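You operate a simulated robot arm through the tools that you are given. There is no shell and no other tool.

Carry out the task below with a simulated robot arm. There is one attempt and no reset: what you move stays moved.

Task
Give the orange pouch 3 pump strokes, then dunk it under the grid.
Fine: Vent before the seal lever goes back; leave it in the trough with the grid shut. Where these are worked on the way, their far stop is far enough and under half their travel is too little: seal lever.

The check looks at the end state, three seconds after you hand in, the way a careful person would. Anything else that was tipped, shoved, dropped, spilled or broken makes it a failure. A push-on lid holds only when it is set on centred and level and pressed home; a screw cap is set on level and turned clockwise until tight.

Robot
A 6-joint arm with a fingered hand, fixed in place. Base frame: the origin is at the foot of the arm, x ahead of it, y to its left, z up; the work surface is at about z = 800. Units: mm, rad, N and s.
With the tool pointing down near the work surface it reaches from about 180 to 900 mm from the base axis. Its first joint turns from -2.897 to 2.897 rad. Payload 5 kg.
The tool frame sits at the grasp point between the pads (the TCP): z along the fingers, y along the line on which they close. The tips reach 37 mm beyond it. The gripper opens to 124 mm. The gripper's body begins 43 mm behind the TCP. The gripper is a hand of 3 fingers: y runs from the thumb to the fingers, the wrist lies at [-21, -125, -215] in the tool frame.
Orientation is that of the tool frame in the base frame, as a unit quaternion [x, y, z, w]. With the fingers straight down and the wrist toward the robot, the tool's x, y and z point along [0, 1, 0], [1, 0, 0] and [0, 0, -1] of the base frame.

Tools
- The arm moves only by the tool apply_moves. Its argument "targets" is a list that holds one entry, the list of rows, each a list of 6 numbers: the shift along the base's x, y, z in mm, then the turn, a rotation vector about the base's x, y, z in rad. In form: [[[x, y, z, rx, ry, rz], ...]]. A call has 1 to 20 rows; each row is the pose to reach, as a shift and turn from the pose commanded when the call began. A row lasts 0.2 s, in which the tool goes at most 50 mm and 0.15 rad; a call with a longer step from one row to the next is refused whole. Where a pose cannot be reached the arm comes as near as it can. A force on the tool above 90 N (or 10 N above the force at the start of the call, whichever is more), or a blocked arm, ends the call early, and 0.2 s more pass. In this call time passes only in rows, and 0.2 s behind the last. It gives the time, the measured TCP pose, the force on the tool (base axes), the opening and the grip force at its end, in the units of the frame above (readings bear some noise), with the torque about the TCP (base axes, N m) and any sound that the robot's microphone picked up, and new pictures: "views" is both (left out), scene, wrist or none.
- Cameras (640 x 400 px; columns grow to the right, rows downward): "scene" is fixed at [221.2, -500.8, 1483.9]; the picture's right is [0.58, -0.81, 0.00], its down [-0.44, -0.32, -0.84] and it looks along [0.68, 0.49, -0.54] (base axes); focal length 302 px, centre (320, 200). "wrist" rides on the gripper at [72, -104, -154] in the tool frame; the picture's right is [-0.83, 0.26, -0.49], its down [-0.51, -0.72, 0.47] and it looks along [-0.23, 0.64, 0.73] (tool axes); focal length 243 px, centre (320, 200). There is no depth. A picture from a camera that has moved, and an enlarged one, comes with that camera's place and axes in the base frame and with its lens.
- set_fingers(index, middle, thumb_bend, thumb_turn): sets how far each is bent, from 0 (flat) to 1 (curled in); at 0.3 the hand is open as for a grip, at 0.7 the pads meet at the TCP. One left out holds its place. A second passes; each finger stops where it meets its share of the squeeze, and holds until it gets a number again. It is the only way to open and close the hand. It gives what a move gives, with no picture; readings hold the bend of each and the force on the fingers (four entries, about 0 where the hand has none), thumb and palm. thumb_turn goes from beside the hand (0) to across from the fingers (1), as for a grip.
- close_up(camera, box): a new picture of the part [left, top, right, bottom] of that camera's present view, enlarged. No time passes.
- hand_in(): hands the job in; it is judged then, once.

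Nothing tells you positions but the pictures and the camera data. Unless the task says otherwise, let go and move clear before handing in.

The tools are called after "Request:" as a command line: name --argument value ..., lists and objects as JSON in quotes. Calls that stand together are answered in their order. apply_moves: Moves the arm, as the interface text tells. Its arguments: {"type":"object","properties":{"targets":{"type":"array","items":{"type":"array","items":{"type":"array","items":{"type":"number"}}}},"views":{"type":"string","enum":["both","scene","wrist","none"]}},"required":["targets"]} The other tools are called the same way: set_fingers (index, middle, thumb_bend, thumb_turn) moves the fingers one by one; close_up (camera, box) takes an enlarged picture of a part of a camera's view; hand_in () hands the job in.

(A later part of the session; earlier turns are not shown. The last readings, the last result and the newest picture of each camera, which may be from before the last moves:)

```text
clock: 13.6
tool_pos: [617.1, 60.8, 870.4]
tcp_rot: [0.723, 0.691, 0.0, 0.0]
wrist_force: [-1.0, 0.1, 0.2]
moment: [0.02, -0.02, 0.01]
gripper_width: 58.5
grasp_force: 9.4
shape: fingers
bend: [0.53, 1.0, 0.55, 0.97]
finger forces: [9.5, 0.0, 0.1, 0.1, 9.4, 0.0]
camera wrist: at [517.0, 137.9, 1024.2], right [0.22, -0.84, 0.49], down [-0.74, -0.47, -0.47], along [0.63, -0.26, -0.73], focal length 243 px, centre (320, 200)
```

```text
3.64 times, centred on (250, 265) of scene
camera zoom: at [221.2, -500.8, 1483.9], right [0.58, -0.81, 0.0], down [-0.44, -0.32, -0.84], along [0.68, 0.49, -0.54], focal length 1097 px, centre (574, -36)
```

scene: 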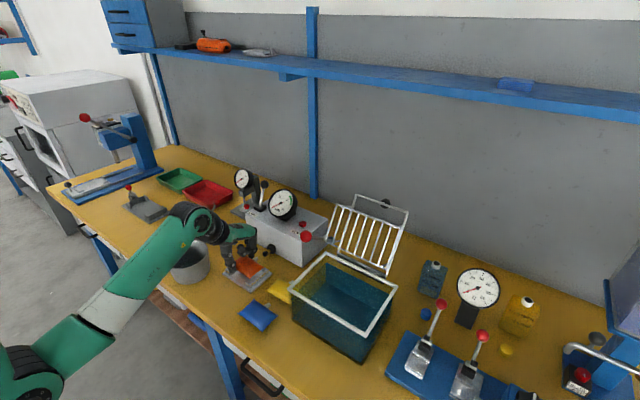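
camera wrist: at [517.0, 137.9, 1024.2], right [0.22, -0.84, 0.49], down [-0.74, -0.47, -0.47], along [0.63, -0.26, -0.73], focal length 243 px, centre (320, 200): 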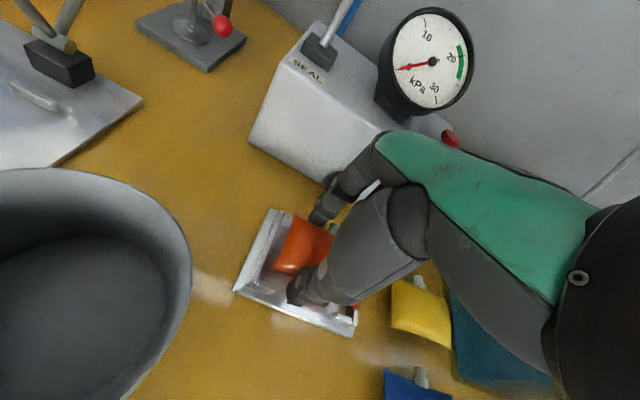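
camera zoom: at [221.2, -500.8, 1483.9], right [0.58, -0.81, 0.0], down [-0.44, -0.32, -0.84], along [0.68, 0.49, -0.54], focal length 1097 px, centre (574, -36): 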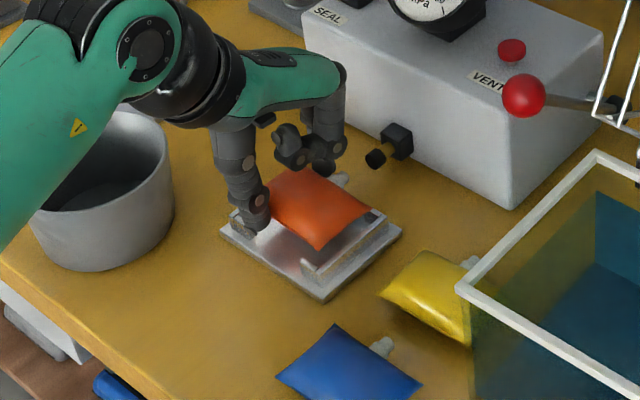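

The pouch is now square and centred about (618.4,50.3) between rails and lips. I'll lower it the last 14 mm gently.

Request:
apply_moves --targets '[[[0, 0.5, -4, 0, 0, 0], [0, 0.5, -8, 0, 0, 0], [0, 0.5, -11, 0, 0, 0]]]' --views "none"

Request:
apply_moves --targets '[[[0, 0, -1.5, 0, 0, 0], [0, 0, -3, 0, 0, 0]]]' --views "both"

Request:
close_up --camera "wrist" --box '[240, 130, 400, 330]'

Request:
close_up --camera "scene" --box '[215, 220, 285, 310]'

```text
clock: 14.4
tool_pos: [616.2, 61.7, 858.5]
tcp_rot: [0.723, 0.691, 0.001, 0.0]
wrist_force: [0.1, -0.5, 1.7]
moment: [0.01, -0.02, 0.0]
gripper_width: 57.8
grasp_force: 9.1
shape: fingers
bend: [0.53, 1.0, 0.55, 0.97]
finger forces: [9.7, 0.0, 0.0, 0.1, 9.8, 0.0]
```

```text
clock: 15.0
tool_pos: [617.5, 62.3, 857.9]
tcp_rot: [0.723, 0.691, 0.002, 0.002]
wrist_force: [-2.3, -0.5, 15.8]
moment: [0.1, 0.13, 0.03]
gripper_width: 57.8
grasp_force: 10.7
shape: fingers
bend: [0.54, 1.0, 0.55, 0.97]
finger forces: [9.6, 0.0, 0.1, 0.1, 12.5, 0.0]
camera wrist: at [517.4, 138.4, 1010.9], right [0.22, -0.84, 0.49], down [-0.74, -0.47, -0.47], along [0.63, -0.26, -0.73], focal length 243 px, centre (320, 200)
```

scene: 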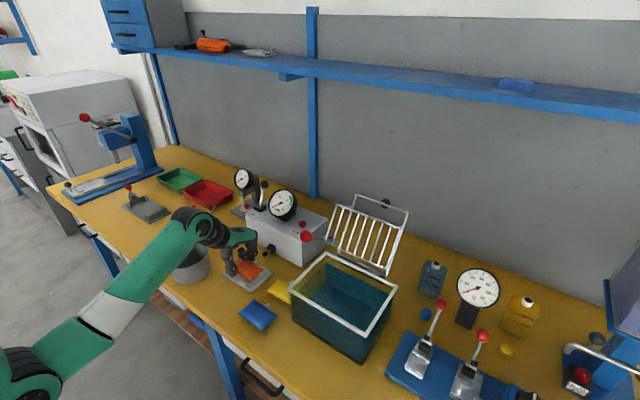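
wrist: 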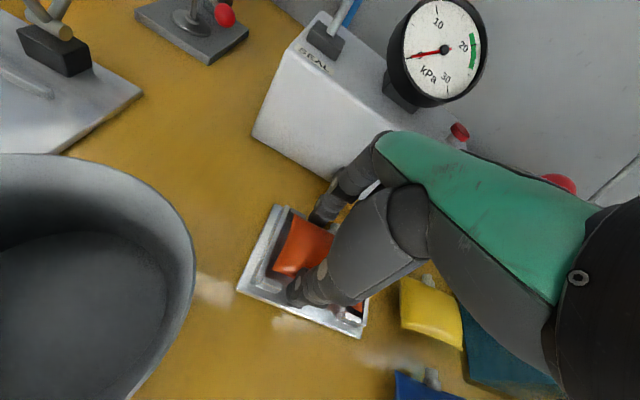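

```text
2.00 times, centred on (320, 230) of wrist
camera zoom: at [517.4, 138.4, 1010.9], right [0.22, -0.84, 0.49], down [-0.74, -0.47, -0.47], along [0.63, -0.26, -0.73], focal length 485 px, centre (320, 140)
```

zoom: 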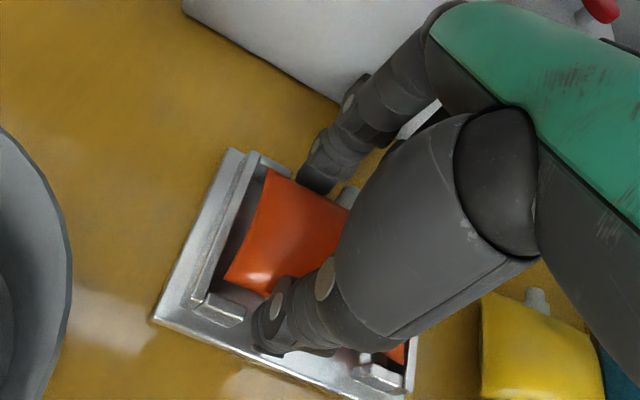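

```text
4.44 times, centred on (250, 265) of scene
camera zoom: at [221.2, -500.8, 1483.9], right [0.58, -0.81, 0.0], down [-0.44, -0.32, -0.84], along [0.68, 0.49, -0.54], focal length 1341 px, centre (631, -89)
```

zoom: 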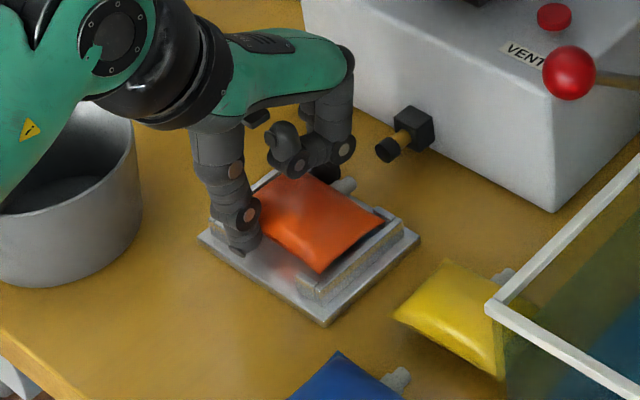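

Contact force of about 16 N upward shows the pouch is seated on the cradle plate. I'll relax the height slightly and open the index and thumb.

Request:
apply_moves --targets '[[[0, 0, 1.5, 0, 0, 0], [0, 0, 2.5, 0, 0, 0]]]' --views "none"

Request:
set_fingers --index 0.49 --thumb_bend 0.49

Request:
set_fingers --index 0.42 --thumb_bend 0.4

Request:
close_up --camera "wrist" --box '[240, 130, 400, 330]'

Request:
close_up --camera "scene" --box '[215, 220, 285, 310]'

```text
clock: 15.6
tool_pos: [616.2, 61.1, 858.5]
tcp_rot: [0.723, 0.691, 0.0, 0.001]
wrist_force: [0.3, -1.8, 9.7]
moment: [0.0, -0.1, -0.04]
gripper_width: 58.1
grasp_force: 10.7
shape: fingers
bend: [0.54, 1.0, 0.55, 0.97]
finger forces: [11.0, 0.0, 0.0, 0.0, 10.4, 0.1]
```

```text
clock: 16.6
tool_pos: [617.4, 62.0, 856.9]
tcp_rot: [0.723, 0.691, 0.0, 0.0]
wrist_force: [0.9, -0.1, -0.4]
moment: [0.0, -0.02, -0.03]
gripper_width: 70.0
grasp_force: 0.0
shape: fingers
bend: [0.49, 1.0, 0.49, 0.97]
finger forces: [0.0, 0.0, 0.0, 0.0, 0.1, 0.1]
```

```text
clock: 17.6
tool_pos: [617.7, 61.8, 857.4]
tcp_rot: [0.723, 0.691, 0.0, 0.0]
wrist_force: [0.5, 0.0, 0.4]
moment: [0.02, 0.02, -0.02]
gripper_width: 94.9
grasp_force: 0.2
shape: fingers
bend: [0.42, 1.0, 0.4, 0.97]
finger forces: [0.0, 0.0, 0.1, 0.0, 0.0, 0.0]
```

```text
2.00 times, centred on (320, 230) of wrist
camera zoom: at [517.7, 138.9, 1011.4], right [0.22, -0.84, 0.49], down [-0.74, -0.47, -0.47], along [0.63, -0.26, -0.73], focal length 485 px, centre (320, 140)
```

zoom: 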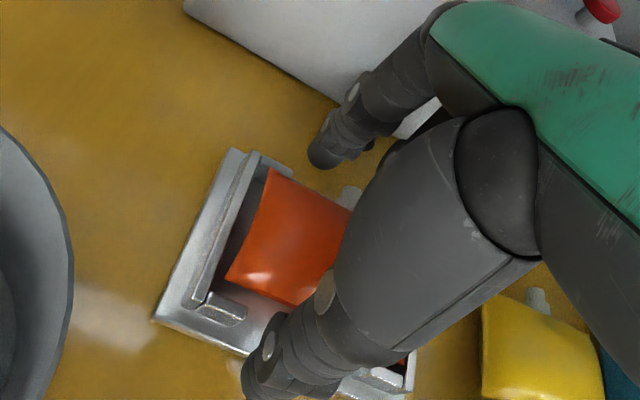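

```text
4.44 times, centred on (250, 265) of scene
camera zoom: at [221.2, -500.8, 1483.9], right [0.58, -0.81, 0.0], down [-0.44, -0.32, -0.84], along [0.68, 0.49, -0.54], focal length 1341 px, centre (631, -89)
```

zoom: 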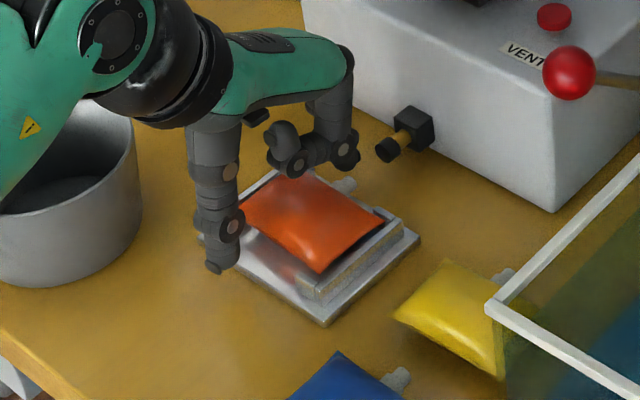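

The pouch is released and lies in the cradle. I'll rise straight up, square the hand and step aside to check the seating.

Request:
apply_moves --targets '[[[0, 0, 25, 0, 0, 0], [0, 0, 60, 0, 0, 0], [0, 0, 100, 0, 0, 0.02], [-15, -20, 130, 0, 0, 0.045], [-35, -45, 143, 0, 0, 0.045], [-57, -62, 143, 0, 0, 0.045]]]'

Request:
close_up --camera "wrist" --box '[180, 140, 340, 300]'

Request:
close_up --camera "scene" --box '[215, 220, 285, 310]'

```text
clock: 19.0
tool_pos: [561.4, -1.5, 1000.4]
tcp_rot: [0.707, 0.707, 0.0, 0.0]
wrist_force: [-0.7, 0.3, -0.2]
moment: [-0.04, -0.03, -0.05]
gripper_width: 95.4
grasp_force: 0.0
shape: fingers
bend: [0.42, 1.0, 0.4, 0.97]
finger forces: [0.0, 0.0, 0.1, 0.1, 0.1, 0.1]
camera wrist: at [458.2, 70.1, 1153.8], right [0.26, -0.83, 0.49], down [-0.72, -0.51, -0.47], along [0.64, -0.23, -0.73], focal length 243 px, centre (320, 200)
```

scene: 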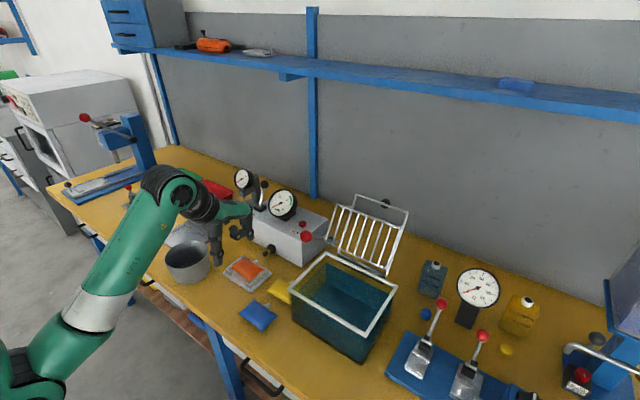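
wrist: 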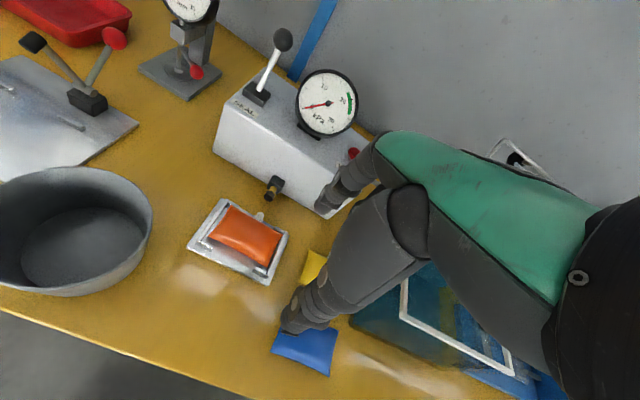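

```text
2.50 times, centred on (260, 220) of wrist
camera zoom: at [458.2, 70.1, 1153.8], right [0.26, -0.83, 0.49], down [-0.72, -0.51, -0.47], along [0.64, -0.23, -0.73], focal length 606 px, centre (470, 150)
```

zoom: 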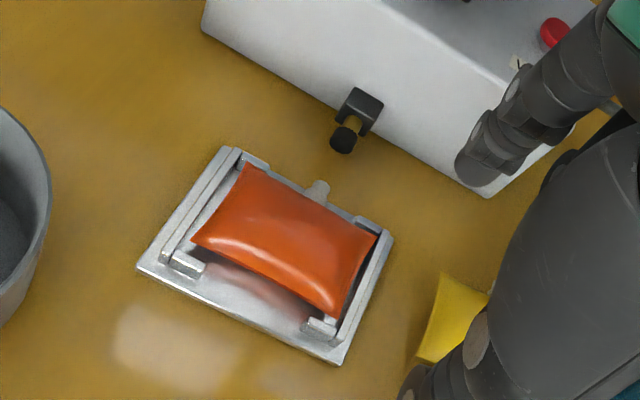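

```text
4.44 times, centred on (250, 265) of scene
camera zoom: at [221.2, -500.8, 1483.9], right [0.58, -0.81, 0.0], down [-0.44, -0.32, -0.84], along [0.68, 0.49, -0.54], focal length 1341 px, centre (631, -89)
```

zoom: 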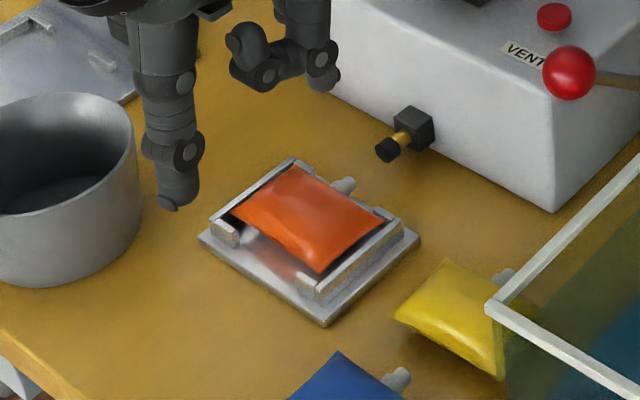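

The pouch lies level at about (617.5,49.6,827), its spout in line with the nozzle (51,827). Next I'll go over the SEAL lever ball (813,147,990), with the fingers partly closed so that they cage the ball.

Request:
apply_moves --targets '[[[0, 0, 45, 0, 0, 0], [0, 0, 90, 0, 0, 0], [10, 10, 130, 0, 0, 0], [45, 30, 135, 0, 0, 0], [83, 55, 135, 0, 0, 0], [120, 80, 135, 0, 0, 0], [155, 105, 135, 0, 0, 0], [190, 130, 135, 0, 0, 0], [225, 150, 135, 0, 0, 0], [251, 153, 135, 0, 0, 0]]]' --views "none"

Request:
set_fingers --index 0.42 --middle 0.42 --thumb_bend 0.42

Request:
close_up --camera "wrist" --box '[160, 100, 480, 300]'

Request:
close_up --camera "scene" --box '[200, 90, 340, 230]'

```text
clock: 21.2
tool_pos: [812.8, 151.9, 1135.6]
tcp_rot: [0.707, 0.707, 0.0, 0.0]
wrist_force: [0.7, 0.8, 0.2]
moment: [-0.02, 0.03, -0.01]
gripper_width: 95.5
grasp_force: 0.1
shape: fingers
bend: [0.42, 1.0, 0.4, 0.97]
finger forces: [0.0, 0.1, 0.0, 0.0, 0.1, 0.1]
out of reach, approached as far as the arm can: row 3
```

```text
clock: 22.2
tool_pos: [812.8, 150.3, 1134.8]
tcp_rot: [0.707, 0.707, 0.0, 0.0]
wrist_force: [0.2, -0.2, 0.0]
moment: [0.02, 0.01, -0.03]
gripper_width: 92.8
grasp_force: 0.1
shape: fingers
bend: [0.42, 0.42, 0.42, 0.97]
finger forces: [0.1, 0.0, 0.0, 0.1, 0.0, 0.0]
```

```text
2.00 times, centred on (320, 200) of wrist
camera zoom: at [709.4, 223.9, 1288.5], right [0.26, -0.83, 0.49], down [-0.72, -0.51, -0.47], along [0.64, -0.23, -0.73], focal length 485 px, centre (320, 200)
```

zoom: 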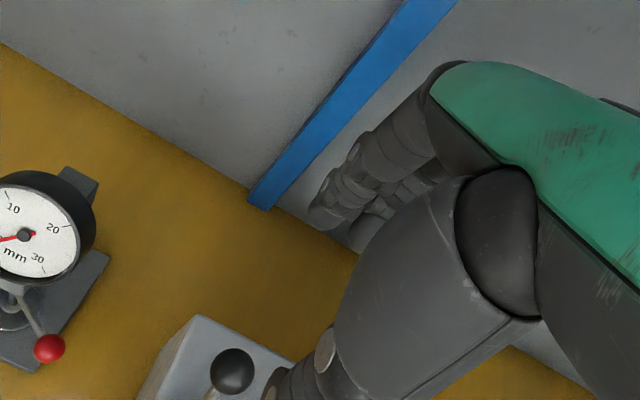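

```text
2.86 times, centred on (270, 160) of scene
camera zoom: at [221.2, -500.8, 1483.9], right [0.58, -0.81, 0.0], down [-0.44, -0.32, -0.84], along [0.68, 0.49, -0.54], focal length 862 px, centre (463, 314)
```

zoom: 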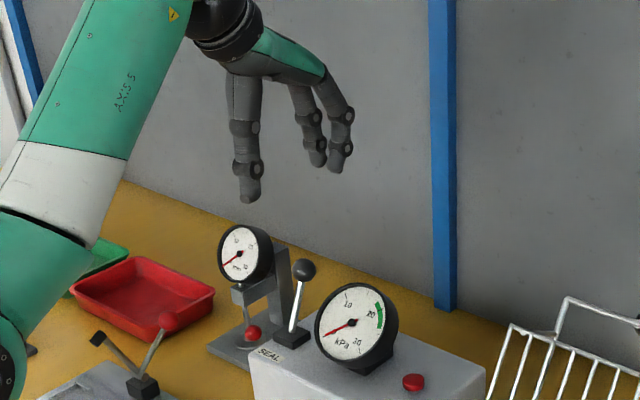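

The ball reads as (812.7,145.5,990), directly beneath the hand. I'll lower the cage around it.

Request:
apply_moves --targets '[[[0, 0, -40, 0, 0, 0], [0, 0, -80, 0, 0, 0], [0, 0, -115, 0, 0, 0], [0, 0, -136, 0, 0, 0]]]'

Request:
close_up --camera "scene" --box '[210, 120, 320, 230]'

Request:
close_up --camera "wrist" --box '[200, 120, 420, 340]'

```text
clock: 23.2
tool_pos: [811.4, 149.2, 997.9]
tcp_rot: [0.707, 0.707, 0.0, 0.0]
wrist_force: [0.6, -1.6, 0.8]
moment: [-0.02, 0.02, -0.03]
gripper_width: 92.5
grasp_force: 0.1
shape: fingers
bend: [0.42, 0.42, 0.42, 0.97]
finger forces: [0.1, 0.0, 0.0, 0.0, 0.1, 0.0]
camera wrist: at [708.9, 222.1, 1152.5], right [0.26, -0.83, 0.49], down [-0.72, -0.51, -0.47], along [0.64, -0.23, -0.73], focal length 243 px, centre (320, 200)
```

scene: 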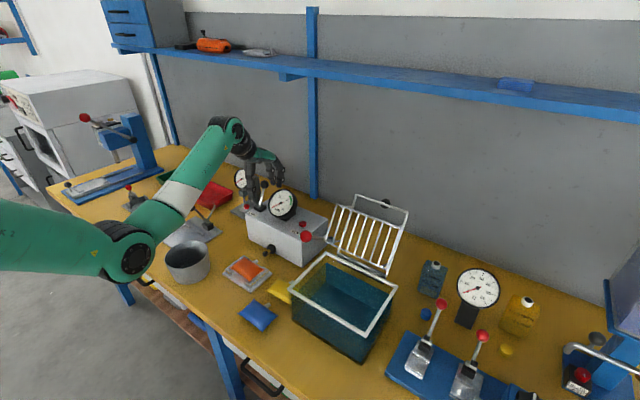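
wrist: 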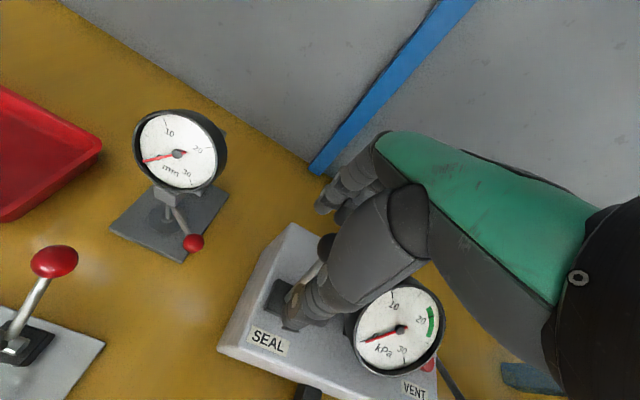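

```text
3.64 times, centred on (265, 175) of scene
camera zoom: at [221.2, -500.8, 1483.9], right [0.58, -0.81, 0.0], down [-0.44, -0.32, -0.84], along [0.68, 0.49, -0.54], focal length 1097 px, centre (520, 291)
```

zoom: 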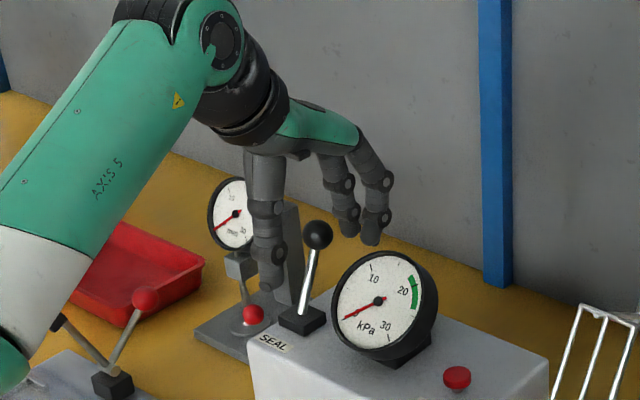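

```text
1.82 times, centred on (310, 230) of wrist
camera zoom: at [708.9, 222.1, 1152.5], right [0.26, -0.83, 0.49], down [-0.72, -0.51, -0.47], along [0.64, -0.23, -0.73], focal length 441 px, centre (338, 146)
```

zoom: 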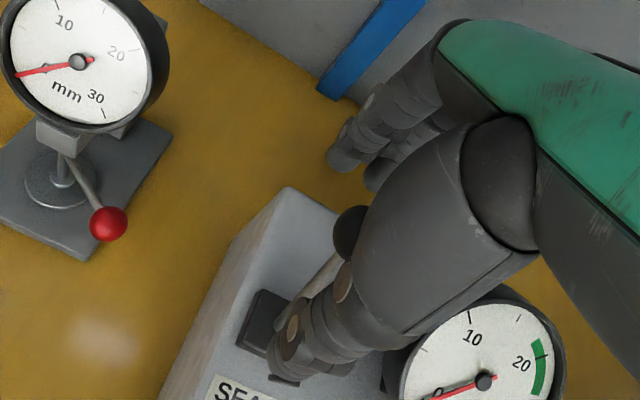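

The ball is between the thumb and fingers. I'll narrow the cage and pull toward -x in steps while watching the force.

Request:
set_fingers --index 0.58 --middle 0.58 --thumb_bend 0.58

Request:
apply_moves --targets '[[[-8, 0, 0, 0, 0, 0], [-16, 0, 0, 0, 0, 0], [-24, 0, 0, 0, 0, 0], [-32, 0, 0, 0, 0, 0]]]'

Request:
close_up --camera "scene" --box '[210, 140, 300, 230]'

```text
clock: 24.2
tool_pos: [812.6, 149.1, 999.5]
tcp_rot: [0.707, 0.707, 0.0, 0.0]
wrist_force: [0.4, 0.4, -1.1]
moment: [-0.01, 0.01, 0.02]
gripper_width: 46.9
grasp_force: 0.0
shape: fingers
bend: [0.57, 0.57, 0.57, 0.97]
finger forces: [0.1, 0.1, 0.1, 0.0, 0.0, 0.0]
```

```text
clock: 25.2
tool_pos: [779.9, 152.1, 1000.2]
tcp_rot: [0.707, 0.707, 0.0, 0.001]
wrist_force: [2.9, 1.7, 2.8]
moment: [0.06, -0.07, 0.02]
gripper_width: 49.7
grasp_force: 2.3
shape: fingers
bend: [0.55, 0.57, 0.57, 0.97]
finger forces: [3.3, 0.0, 0.0, 0.0, 0.1, 0.0]
camera wrist: at [676.8, 224.7, 1153.6], right [0.26, -0.83, 0.49], down [-0.72, -0.51, -0.47], along [0.64, -0.23, -0.73], focal length 243 px, centre (320, 200)
```

scene: 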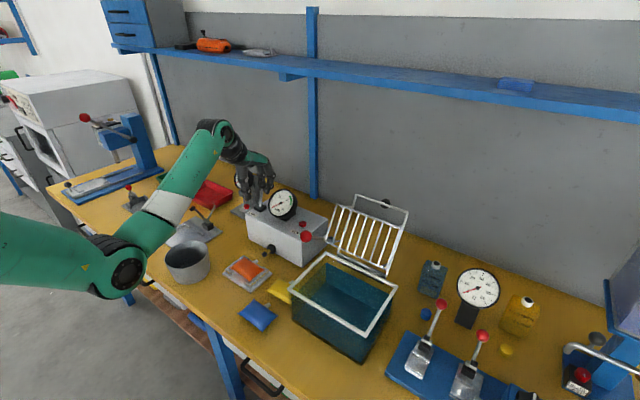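
wrist: 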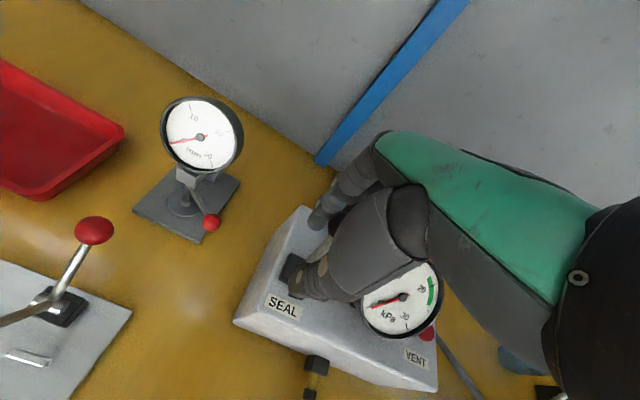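

```text
4.44 times, centred on (255, 185) of scene
camera zoom: at [221.2, -500.8, 1483.9], right [0.58, -0.81, 0.0], down [-0.44, -0.32, -0.84], along [0.68, 0.49, -0.54], focal length 1341 px, centre (609, 267)
```

zoom: 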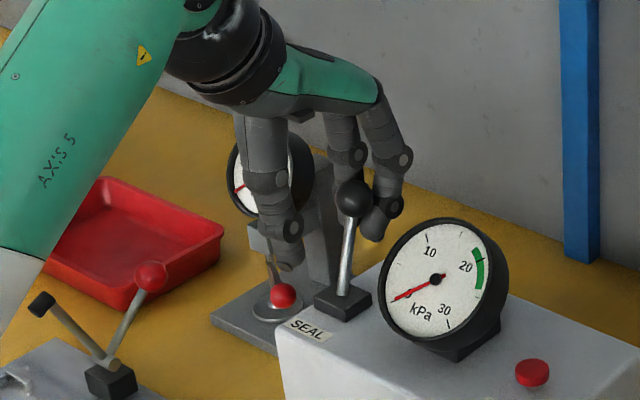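

The fingers have picked up the ball and the lever is starting to come forward with little force. I'll shift +3 mm in y to centre the ball and keep pulling.

Request:
apply_moves --targets '[[[-8, 2, 0, 0, 0, 0], [-16, 3, 0, 0, 0, 0], [-24, 3, 0, 0, 0, 0], [-32, 3, 0, 0, 0, 0]]]' --views "scene"

Request:
close_up --camera "scene" --box '[210, 140, 300, 230]'

```text
clock: 26.2
tool_pos: [745.2, 155.4, 1000.1]
tcp_rot: [0.707, 0.707, 0.0, 0.0]
wrist_force: [-0.4, 1.0, -0.8]
moment: [0.02, -0.03, 0.03]
gripper_width: 46.8
grasp_force: 0.0
shape: fingers
bend: [0.57, 0.57, 0.57, 0.97]
finger forces: [0.0, 0.0, 0.1, 0.0, 0.0, 0.0]
```

scene: 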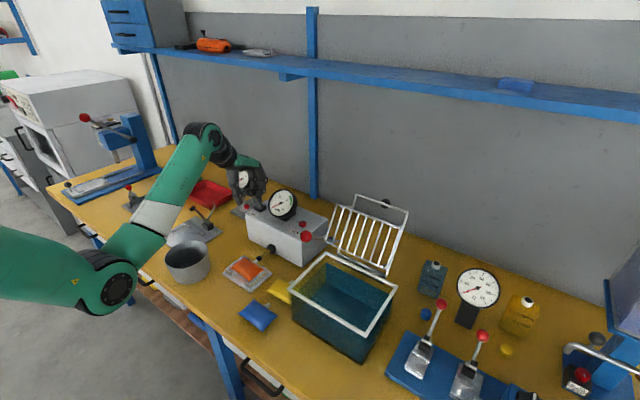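

```text
4.44 times, centred on (255, 185) of scene
camera zoom: at [221.2, -500.8, 1483.9], right [0.58, -0.81, 0.0], down [-0.44, -0.32, -0.84], along [0.68, 0.49, -0.54], focal length 1341 px, centre (609, 267)
```

zoom: 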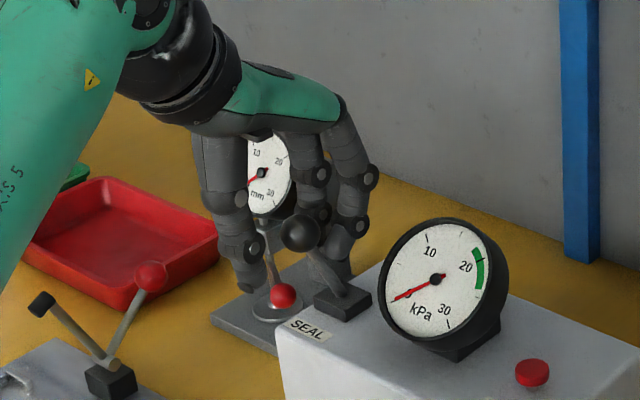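

The lever went over to the front side (ball now about x=750) and the nozzle appears to have moved toward the spout. I'll nudge a little farther to confirm it's at its stop.

Request:
apply_moves --targets '[[[-5, 0, 0, 0, 0, 0], [-10, 0, 0, 0, 0, 0]]]' --views "none"

Request:
close_up --camera "scene" --box '[210, 140, 300, 230]'

Request:
close_up --camera "scene" --box '[215, 220, 295, 310]'

```text
clock: 26.8
tool_pos: [736.2, 154.9, 1000.6]
tcp_rot: [0.707, 0.707, 0.0, 0.0]
wrist_force: [3.6, -0.9, 1.2]
moment: [-0.07, -0.1, 0.01]
gripper_width: 46.7
grasp_force: 2.0
shape: fingers
bend: [0.57, 0.55, 0.57, 0.97]
finger forces: [0.1, 3.4, 0.1, 0.0, 0.0, 0.1]
```

```text
4.44 times, centred on (255, 185) of scene
camera zoom: at [221.2, -500.8, 1483.9], right [0.58, -0.81, 0.0], down [-0.44, -0.32, -0.84], along [0.68, 0.49, -0.54], focal length 1341 px, centre (609, 267)
```

zoom: 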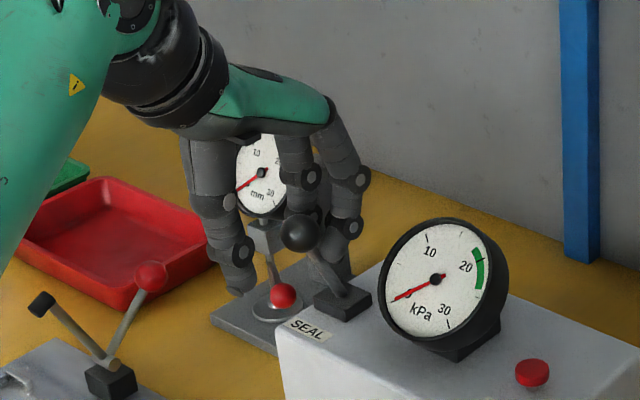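

```text
4.44 times, centred on (255, 265) of scene
camera zoom: at [221.2, -500.8, 1483.9], right [0.58, -0.81, 0.0], down [-0.44, -0.32, -0.84], along [0.68, 0.49, -0.54], focal length 1341 px, centre (609, -89)
```

zoom: 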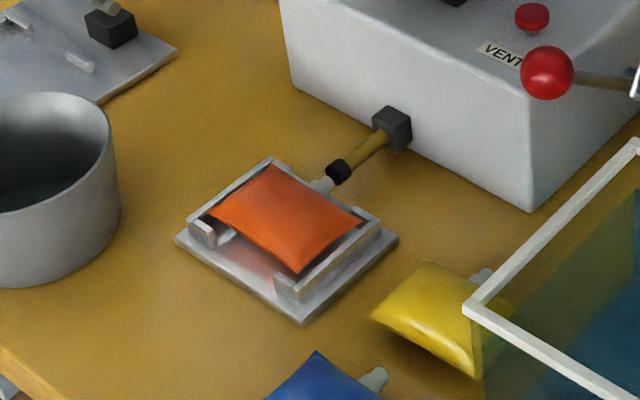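

The nozzle has extended onto the spout and the ball didn't move further with 3.4 N on it. One more small push will confirm the stop before I leave the lever.

Request:
apply_moves --targets '[[[-3, 0, 0, 0, 0, 0], [-6, 0, 0, 0, 0, 0]]]' --views "none"

Request:
close_up --camera "scene" --box '[210, 140, 300, 230]'

```text
clock: 27.4
tool_pos: [731.5, 155.8, 1000.0]
tcp_rot: [0.707, 0.707, 0.0, 0.001]
wrist_force: [8.3, -2.0, 5.0]
moment: [-0.15, -0.44, 0.01]
gripper_width: 46.7
grasp_force: 4.7
shape: fingers
bend: [0.57, 0.52, 0.57, 0.97]
finger forces: [0.0, 8.9, 0.0, 0.1, 0.0, 0.0]
```

```text
4.44 times, centred on (255, 185) of scene
camera zoom: at [221.2, -500.8, 1483.9], right [0.58, -0.81, 0.0], down [-0.44, -0.32, -0.84], along [0.68, 0.49, -0.54], focal length 1341 px, centre (609, 267)
```

zoom: 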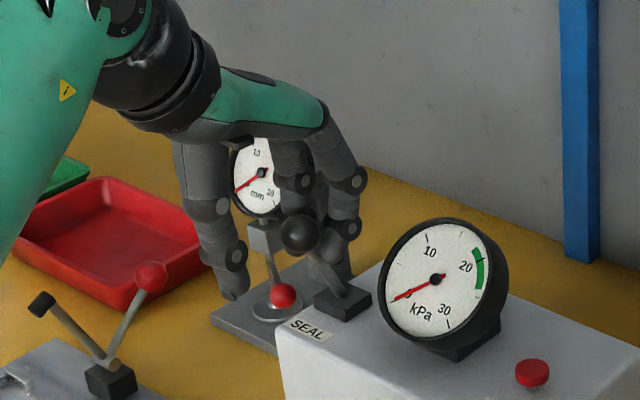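

The stop is firm: 9 N and no movement of the lever. I'll back off, open the cage, rise clear, and go look at the pump lever.

Request:
apply_moves --targets '[[[7, 0, 0, 0, 0, 0], [14, 0, 0, 0, 0, 0]]]' --views "none"

Request:
set_fingers --index 0.42 --middle 0.42 --thumb_bend 0.42

Request:
apply_moves --targets '[[[0, 0, 40, 0, 0, 0], [0, 0, 80, 0, 0, 0], [0, 0, 115, 0, 0, 0], [-10, -40, 125, 0, 0, 0], [-20, -80, 125, 0, 0, 0], [-30, -120, 125, 0, 0, 0], [-40, -160, 125, 0, 0, 0], [-50, -200, 125, 0, 0, 0], [-60, -240, 125, 0, 0, 0], [-70, -280, 120, 0, 0, 0], [-80, -320, 110, 0, 0, 0]]]'

Request:
close_up --camera "scene" --box '[215, 160, 335, 300]'

```text
clock: 28.0
tool_pos: [744.6, 155.8, 998.9]
tcp_rot: [0.707, 0.707, 0.0, 0.0]
wrist_force: [-0.4, -0.3, 0.3]
moment: [-0.03, -0.03, 0.03]
gripper_width: 46.6
grasp_force: 0.1
shape: fingers
bend: [0.57, 0.57, 0.57, 0.97]
finger forces: [0.0, 0.0, 0.0, 0.1, 0.1, 0.1]
```

```text
clock: 29.0
tool_pos: [744.9, 155.5, 1000.2]
tcp_rot: [0.708, 0.707, -0.001, 0.0]
wrist_force: [0.0, 0.6, -0.3]
moment: [-0.01, -0.02, -0.03]
gripper_width: 91.9
grasp_force: 0.0
shape: fingers
bend: [0.42, 0.42, 0.42, 0.97]
finger forces: [0.0, 0.1, 0.1, 0.1, 0.0, 0.0]
```

```text
clock: 31.4
tool_pos: [663.4, -165.9, 1110.0]
tcp_rot: [0.707, 0.707, 0.0, -0.001]
wrist_force: [0.2, 0.4, 0.2]
moment: [-0.05, -0.02, 0.04]
gripper_width: 92.4
grasp_force: 0.1
shape: fingers
bend: [0.42, 0.42, 0.42, 0.97]
finger forces: [0.1, 0.0, 0.1, 0.0, 0.1, 0.1]
camera wrist: at [561.0, -94.2, 1263.6], right [0.26, -0.83, 0.49], down [-0.72, -0.51, -0.47], along [0.64, -0.23, -0.73], focal length 243 px, centre (320, 200)
```

scene: 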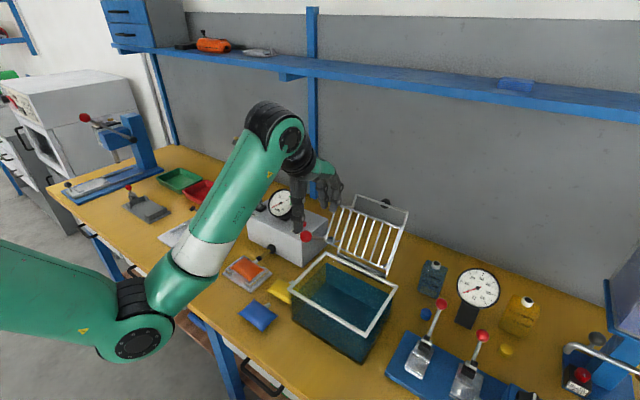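
wrist: 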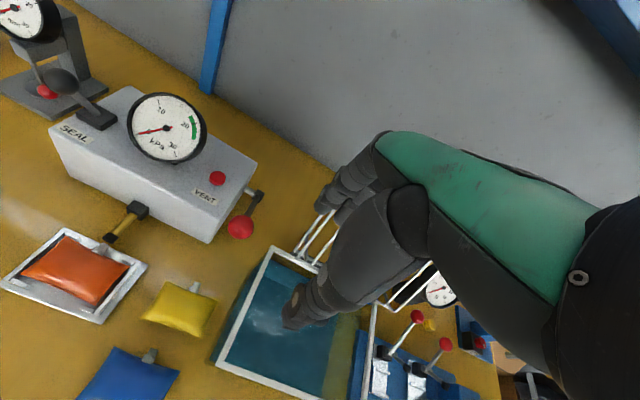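

```text
2.86 times, centred on (275, 230) of scene
camera zoom: at [221.2, -500.8, 1483.9], right [0.58, -0.81, 0.0], down [-0.44, -0.32, -0.84], along [0.68, 0.49, -0.54], focal length 862 px, centre (449, 114)
```

zoom: 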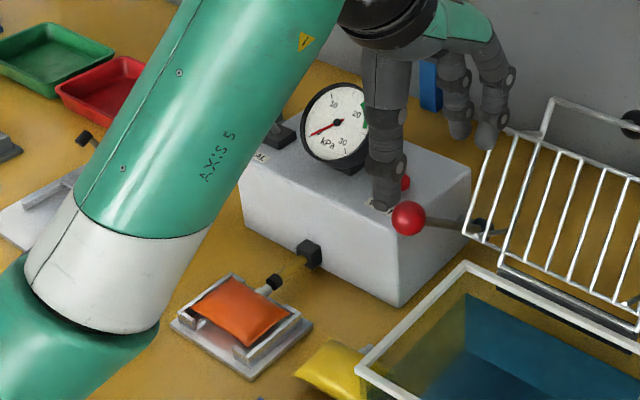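

Request:
close_up --camera "wrist" --box '[180, 140, 320, 290]'

Request:
close_up --camera "wrist" --box '[0, 180, 240, 400]'

Request:
close_up --camera "wrist" --box '[200, 210, 460, 400]'

```text
2.67 times, centred on (250, 215) of wrist
camera zoom: at [561.0, -94.2, 1263.6], right [0.26, -0.83, 0.49], down [-0.72, -0.51, -0.47], along [0.64, -0.23, -0.73], focal length 647 px, centre (507, 160)
```

zoom: 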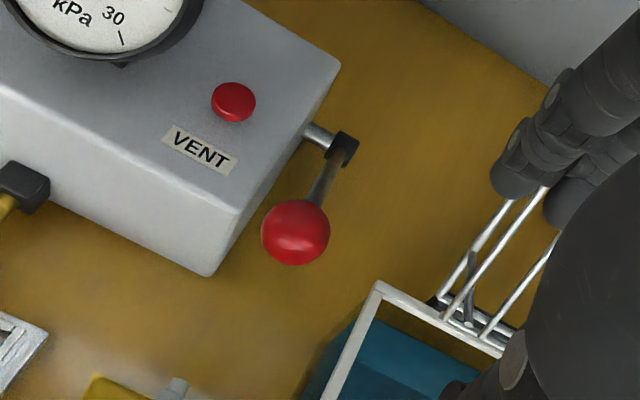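

```text
1.82 times, centred on (120, 290) of wrist
camera zoom: at [561.0, -94.2, 1263.6], right [0.26, -0.83, 0.49], down [-0.72, -0.51, -0.47], along [0.64, -0.23, -0.73], focal length 441 px, centre (684, 36)
```

zoom: 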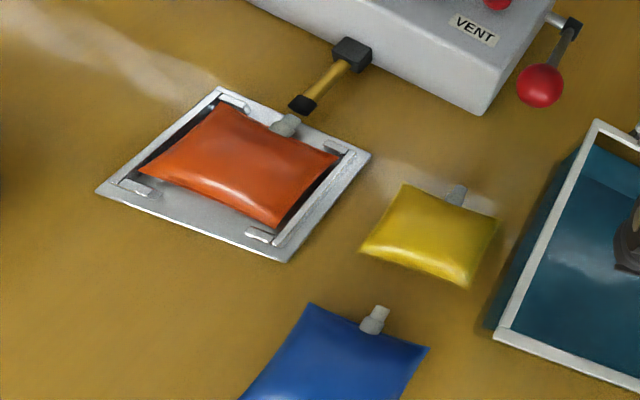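

```text
2.11 times, centred on (330, 305) of wrist
camera zoom: at [561.0, -94.2, 1263.6], right [0.26, -0.83, 0.49], down [-0.72, -0.51, -0.47], along [0.64, -0.23, -0.73], focal length 511 px, centre (299, -21)
```

zoom: 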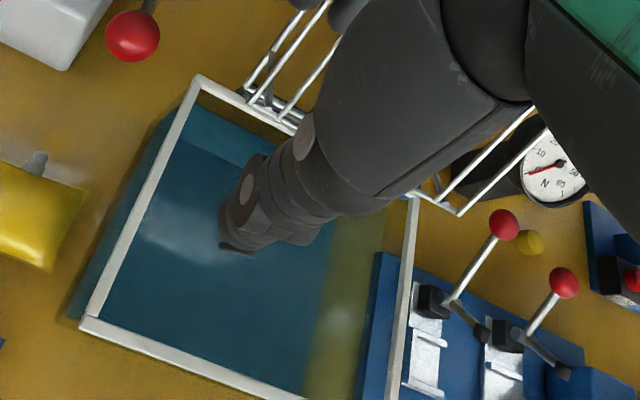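

The pump lever pivots at about (846,-100,856) with its red ball at (715,-99,958), radius about 17 mm and lever length about 166 mm. I'll close the fingers into a tight cluster and come above the ball to press it down.

Request:
set_fingers --index 0.68 --middle 0.68 --thumb_bend 0.68

Request:
apply_moves --targets '[[[0, 36, 0, 0, 0, 0], [10, 72, 0, 0, 0, 0], [45, 72, -10, 0, 0, 0], [51, 72, -40, 0, 0, 0], [51, 72, -70, 0, 0, 0]]]'

Request:
close_up --camera "scene" --box '[250, 140, 370, 260]'

Request:
close_up --camera "wrist" --box '[200, 120, 440, 340]'

```text
clock: 32.4
tool_pos: [663.7, -167.3, 1109.5]
tcp_rot: [0.707, 0.707, 0.0, 0.0]
wrist_force: [0.0, -0.6, 0.7]
moment: [0.01, 0.02, -0.02]
gripper_width: 13.1
grasp_force: 0.0
shape: fingers
bend: [0.68, 0.68, 0.68, 0.97]
finger forces: [0.0, 0.0, 0.0, 0.0, 0.0, 0.1]
```

```text
clock: 33.6
tool_pos: [719.8, -93.0, 1040.2]
tcp_rot: [0.708, 0.706, 0.0, 0.0]
wrist_force: [1.1, -1.3, -0.3]
moment: [0.01, 0.01, 0.02]
gripper_width: 13.0
grasp_force: 0.1
shape: fingers
bend: [0.68, 0.68, 0.68, 0.97]
finger forces: [0.0, 0.0, 0.1, 0.0, 0.1, 0.1]
camera wrist: at [616.5, -20.4, 1194.6], right [0.26, -0.83, 0.49], down [-0.72, -0.51, -0.47], along [0.64, -0.23, -0.73], focal length 243 px, centre (320, 200)
```

scene: 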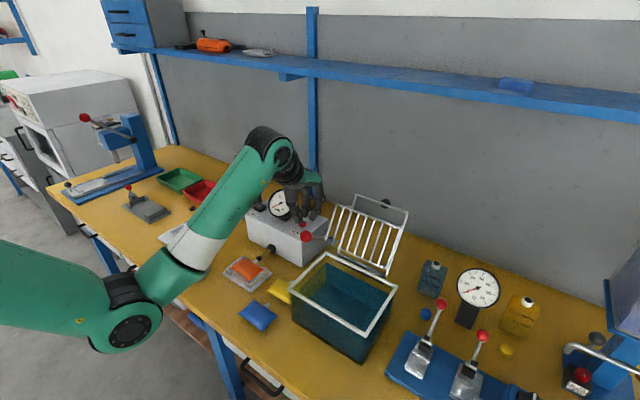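
wrist: 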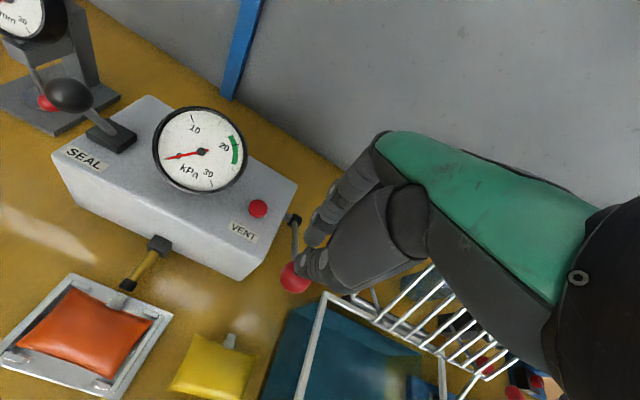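

```text
3.33 times, centred on (310, 200) of scene
camera zoom: at [221.2, -500.8, 1483.9], right [0.58, -0.81, 0.0], down [-0.44, -0.32, -0.84], along [0.68, 0.49, -0.54], focal length 1006 px, centre (353, 200)
```

zoom: 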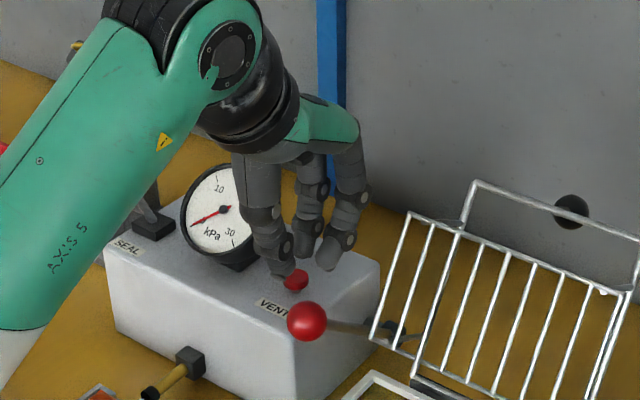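

```text
1.82 times, centred on (320, 230) of wrist
camera zoom: at [616.5, -20.4, 1194.6], right [0.26, -0.83, 0.49], down [-0.72, -0.51, -0.47], along [0.64, -0.23, -0.73], focal length 441 px, centre (320, 146)
```

zoom: 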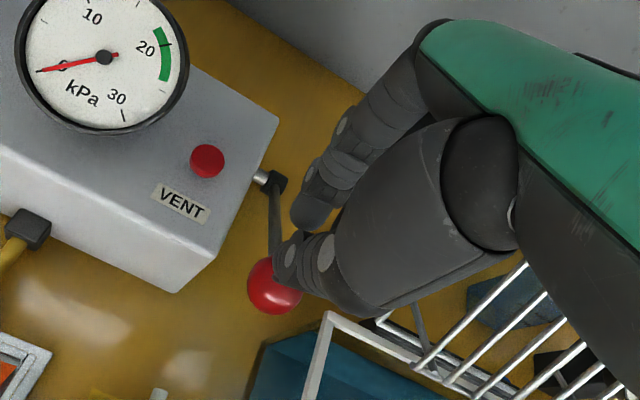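

The gauge reads 0 and the fingertips are close above the ball. I'll shift so that the index and middle tips sit over the ball top, and lower until light contact.

Request:
apply_moves --targets '[[[-6, 0, -10, 0, 0, 0], [-11, 0, -22, 0, 0, 0], [-11, 0, -30, 0, 0, 0]]]' --views "none"

Request:
close_up --camera "scene" --box '[270, 180, 350, 260]'

Request:
close_up --camera "wrist" --box '[100, 80, 340, 300]'

```text
clock: 34.4
tool_pos: [706.4, -93.2, 1011.2]
tcp_rot: [0.707, 0.707, 0.0, -0.001]
wrist_force: [0.2, 0.6, -0.5]
moment: [0.01, -0.02, 0.02]
gripper_width: 12.7
grasp_force: 0.0
shape: fingers
bend: [0.68, 0.68, 0.68, 0.97]
finger forces: [0.0, 0.1, 0.0, 0.0, 0.1, 0.0]
```

```text
5.00 times, centred on (310, 220) of scene
camera zoom: at [221.2, -500.8, 1483.9], right [0.58, -0.81, 0.0], down [-0.44, -0.32, -0.84], along [0.68, 0.49, -0.54], focal length 1509 px, centre (370, 100)
```

zoom: 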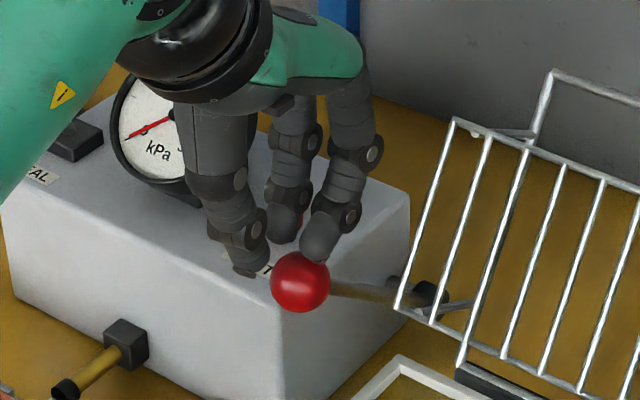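

```text
1.82 times, centred on (220, 190) of wrist
camera zoom: at [603.4, -20.5, 1165.1], right [0.26, -0.83, 0.49], down [-0.72, -0.51, -0.47], along [0.64, -0.23, -0.73], focal length 441 px, centre (502, 218)
```

zoom: 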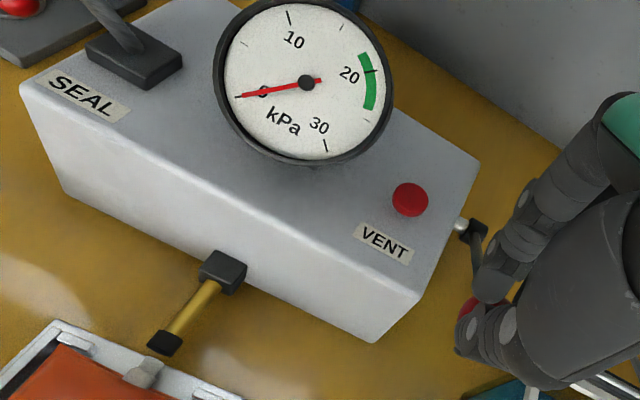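

The tips are about 7 mm above contact and centred over the ball. I'll press along the lever's arc in small steps and watch the force.

Request:
apply_moves --targets '[[[0, 0, -7, 0, 0, 0], [-5, 0, -15, 0, 0, 0], [-10, 0, -23, 0, 0, 0]]]' --views "none"

Request:
close_up --camera "scene" --box '[270, 180, 350, 260]'

Request:
close_up --camera "wrist" --box '[100, 80, 340, 300]'

```text
clock: 35.2
tool_pos: [696.3, -92.8, 987.1]
tcp_rot: [0.707, 0.707, 0.0, 0.0]
wrist_force: [-0.3, 0.1, 2.1]
moment: [0.01, -0.02, 0.02]
gripper_width: 12.9
grasp_force: 1.1
shape: fingers
bend: [0.68, 0.68, 0.68, 0.97]
finger forces: [0.0, 1.8, 0.0, 0.0, 0.0, 0.0]
```

```text
5.00 times, centred on (310, 220) of scene
camera zoom: at [221.2, -500.8, 1483.9], right [0.58, -0.81, 0.0], down [-0.44, -0.32, -0.84], along [0.68, 0.49, -0.54], focal length 1509 px, centre (370, 100)
```

zoom: 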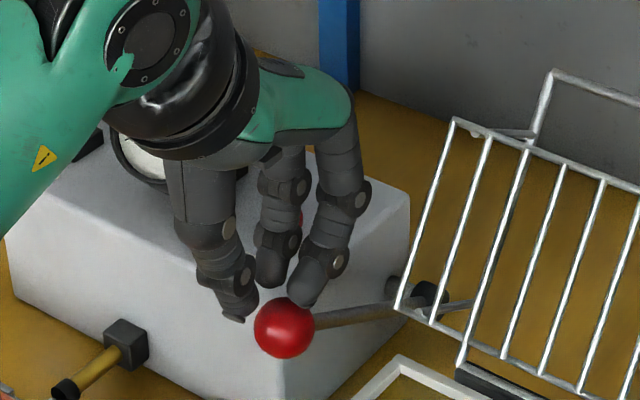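

```text
1.82 times, centred on (220, 190) of wrist
camera zoom: at [593.1, -20.4, 1141.3], right [0.26, -0.83, 0.49], down [-0.72, -0.51, -0.47], along [0.64, -0.23, -0.73], focal length 441 px, centre (502, 218)
```

zoom: 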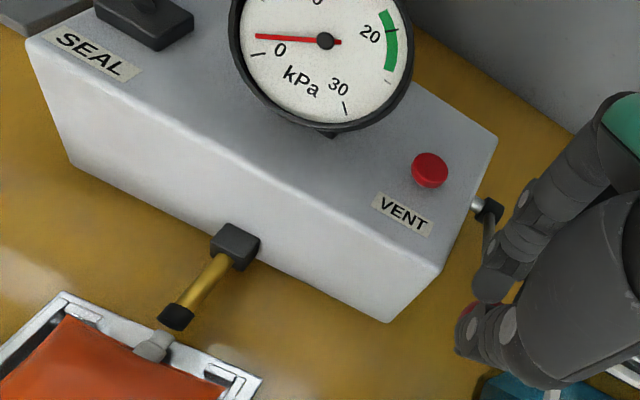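

The lever follows with only about 2 N and the needle has just begun to rise. I'll continue down the arc to find the bottom stop.

Request:
apply_moves --targets '[[[-6, 0, -11, 0, 0, 0], [-11, 0, -22, 0, 0, 0], [-15, 0, -34, 0, 0, 0]]]' --views "none"

Request:
close_up --camera "scene" --box '[260, 190, 340, 270]'

Request:
close_up --camera "wrist" --box '[100, 0, 340, 220]'

```text
clock: 36.0
tool_pos: [681.8, -92.4, 951.3]
tcp_rot: [0.707, 0.707, 0.0, 0.0]
wrist_force: [0.4, -0.3, 2.7]
moment: [-0.03, -0.02, 0.01]
gripper_width: 12.8
grasp_force: 1.5
shape: fingers
bend: [0.68, 0.69, 0.68, 0.97]
finger forces: [0.0, 3.1, 0.0, 0.1, 0.1, 0.0]
```

```text
5.00 times, centred on (300, 230) of scene
camera zoom: at [221.2, -500.8, 1483.9], right [0.58, -0.81, 0.0], down [-0.44, -0.32, -0.84], along [0.68, 0.49, -0.54], focal length 1509 px, centre (420, 50)
```

zoom: 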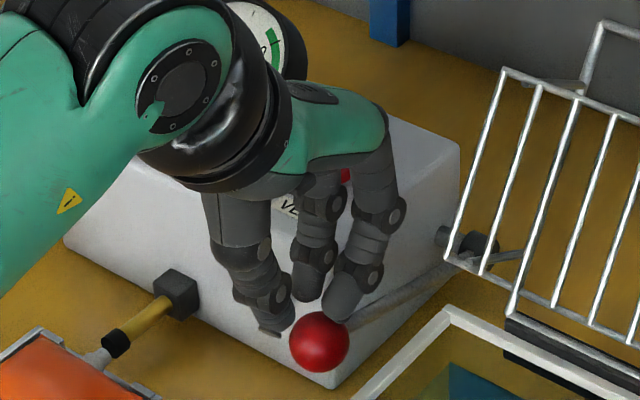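

```text
1.82 times, centred on (220, 110) of wrist
camera zoom: at [579.2, -20.1, 1105.1], right [0.26, -0.83, 0.49], down [-0.72, -0.51, -0.47], along [0.64, -0.23, -0.73], focal length 441 px, centre (502, 364)
```

zoom: 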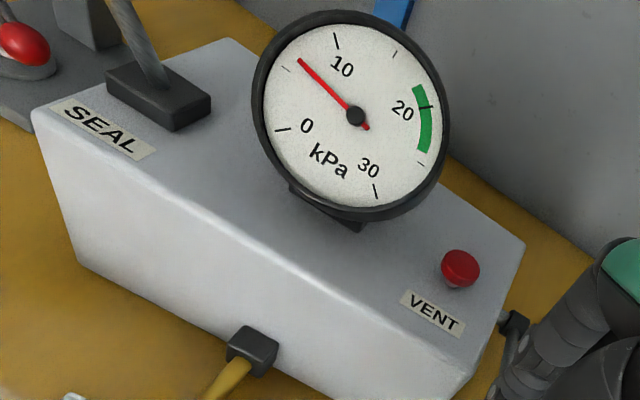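

The gauge has risen to about 6.5 kPa with the lever near 16°, still with little force. I'll continue down carefully to the stop.

Request:
apply_moves --targets '[[[-2, 0, -8, 0, 0, 0], [-3.5, 0, -15, 0, 0, 0]]]' --views "none"

Request:
close_up --camera "scene" --box '[260, 190, 340, 270]'

Request:
close_up --camera "wrist" --box '[100, 0, 340, 220]'

```text
clock: 36.6
tool_pos: [679.5, -92.1, 938.5]
tcp_rot: [0.707, 0.707, 0.0, 0.0]
wrist_force: [0.6, -1.4, 4.0]
moment: [-0.14, -0.02, -0.03]
gripper_width: 12.9
grasp_force: 2.1
shape: fingers
bend: [0.68, 0.69, 0.68, 0.97]
finger forces: [0.0, 3.6, 0.1, 0.0, 0.1, 0.0]
```

```text
5.00 times, centred on (300, 230) of scene
camera zoom: at [221.2, -500.8, 1483.9], right [0.58, -0.81, 0.0], down [-0.44, -0.32, -0.84], along [0.68, 0.49, -0.54], focal length 1509 px, centre (420, 50)
```

zoom: 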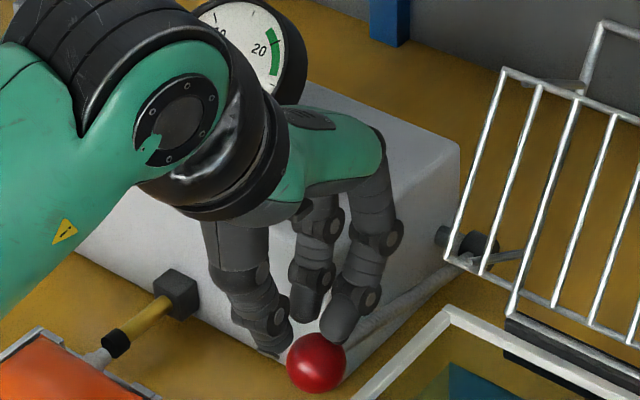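

```text
1.82 times, centred on (220, 110) of wrist
camera zoom: at [576.3, -20.1, 1091.4], right [0.26, -0.83, 0.49], down [-0.72, -0.51, -0.47], along [0.64, -0.23, -0.73], focal length 441 px, centre (502, 364)
```

zoom: 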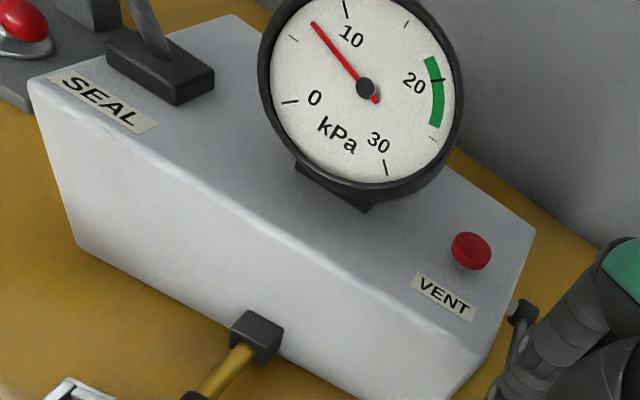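

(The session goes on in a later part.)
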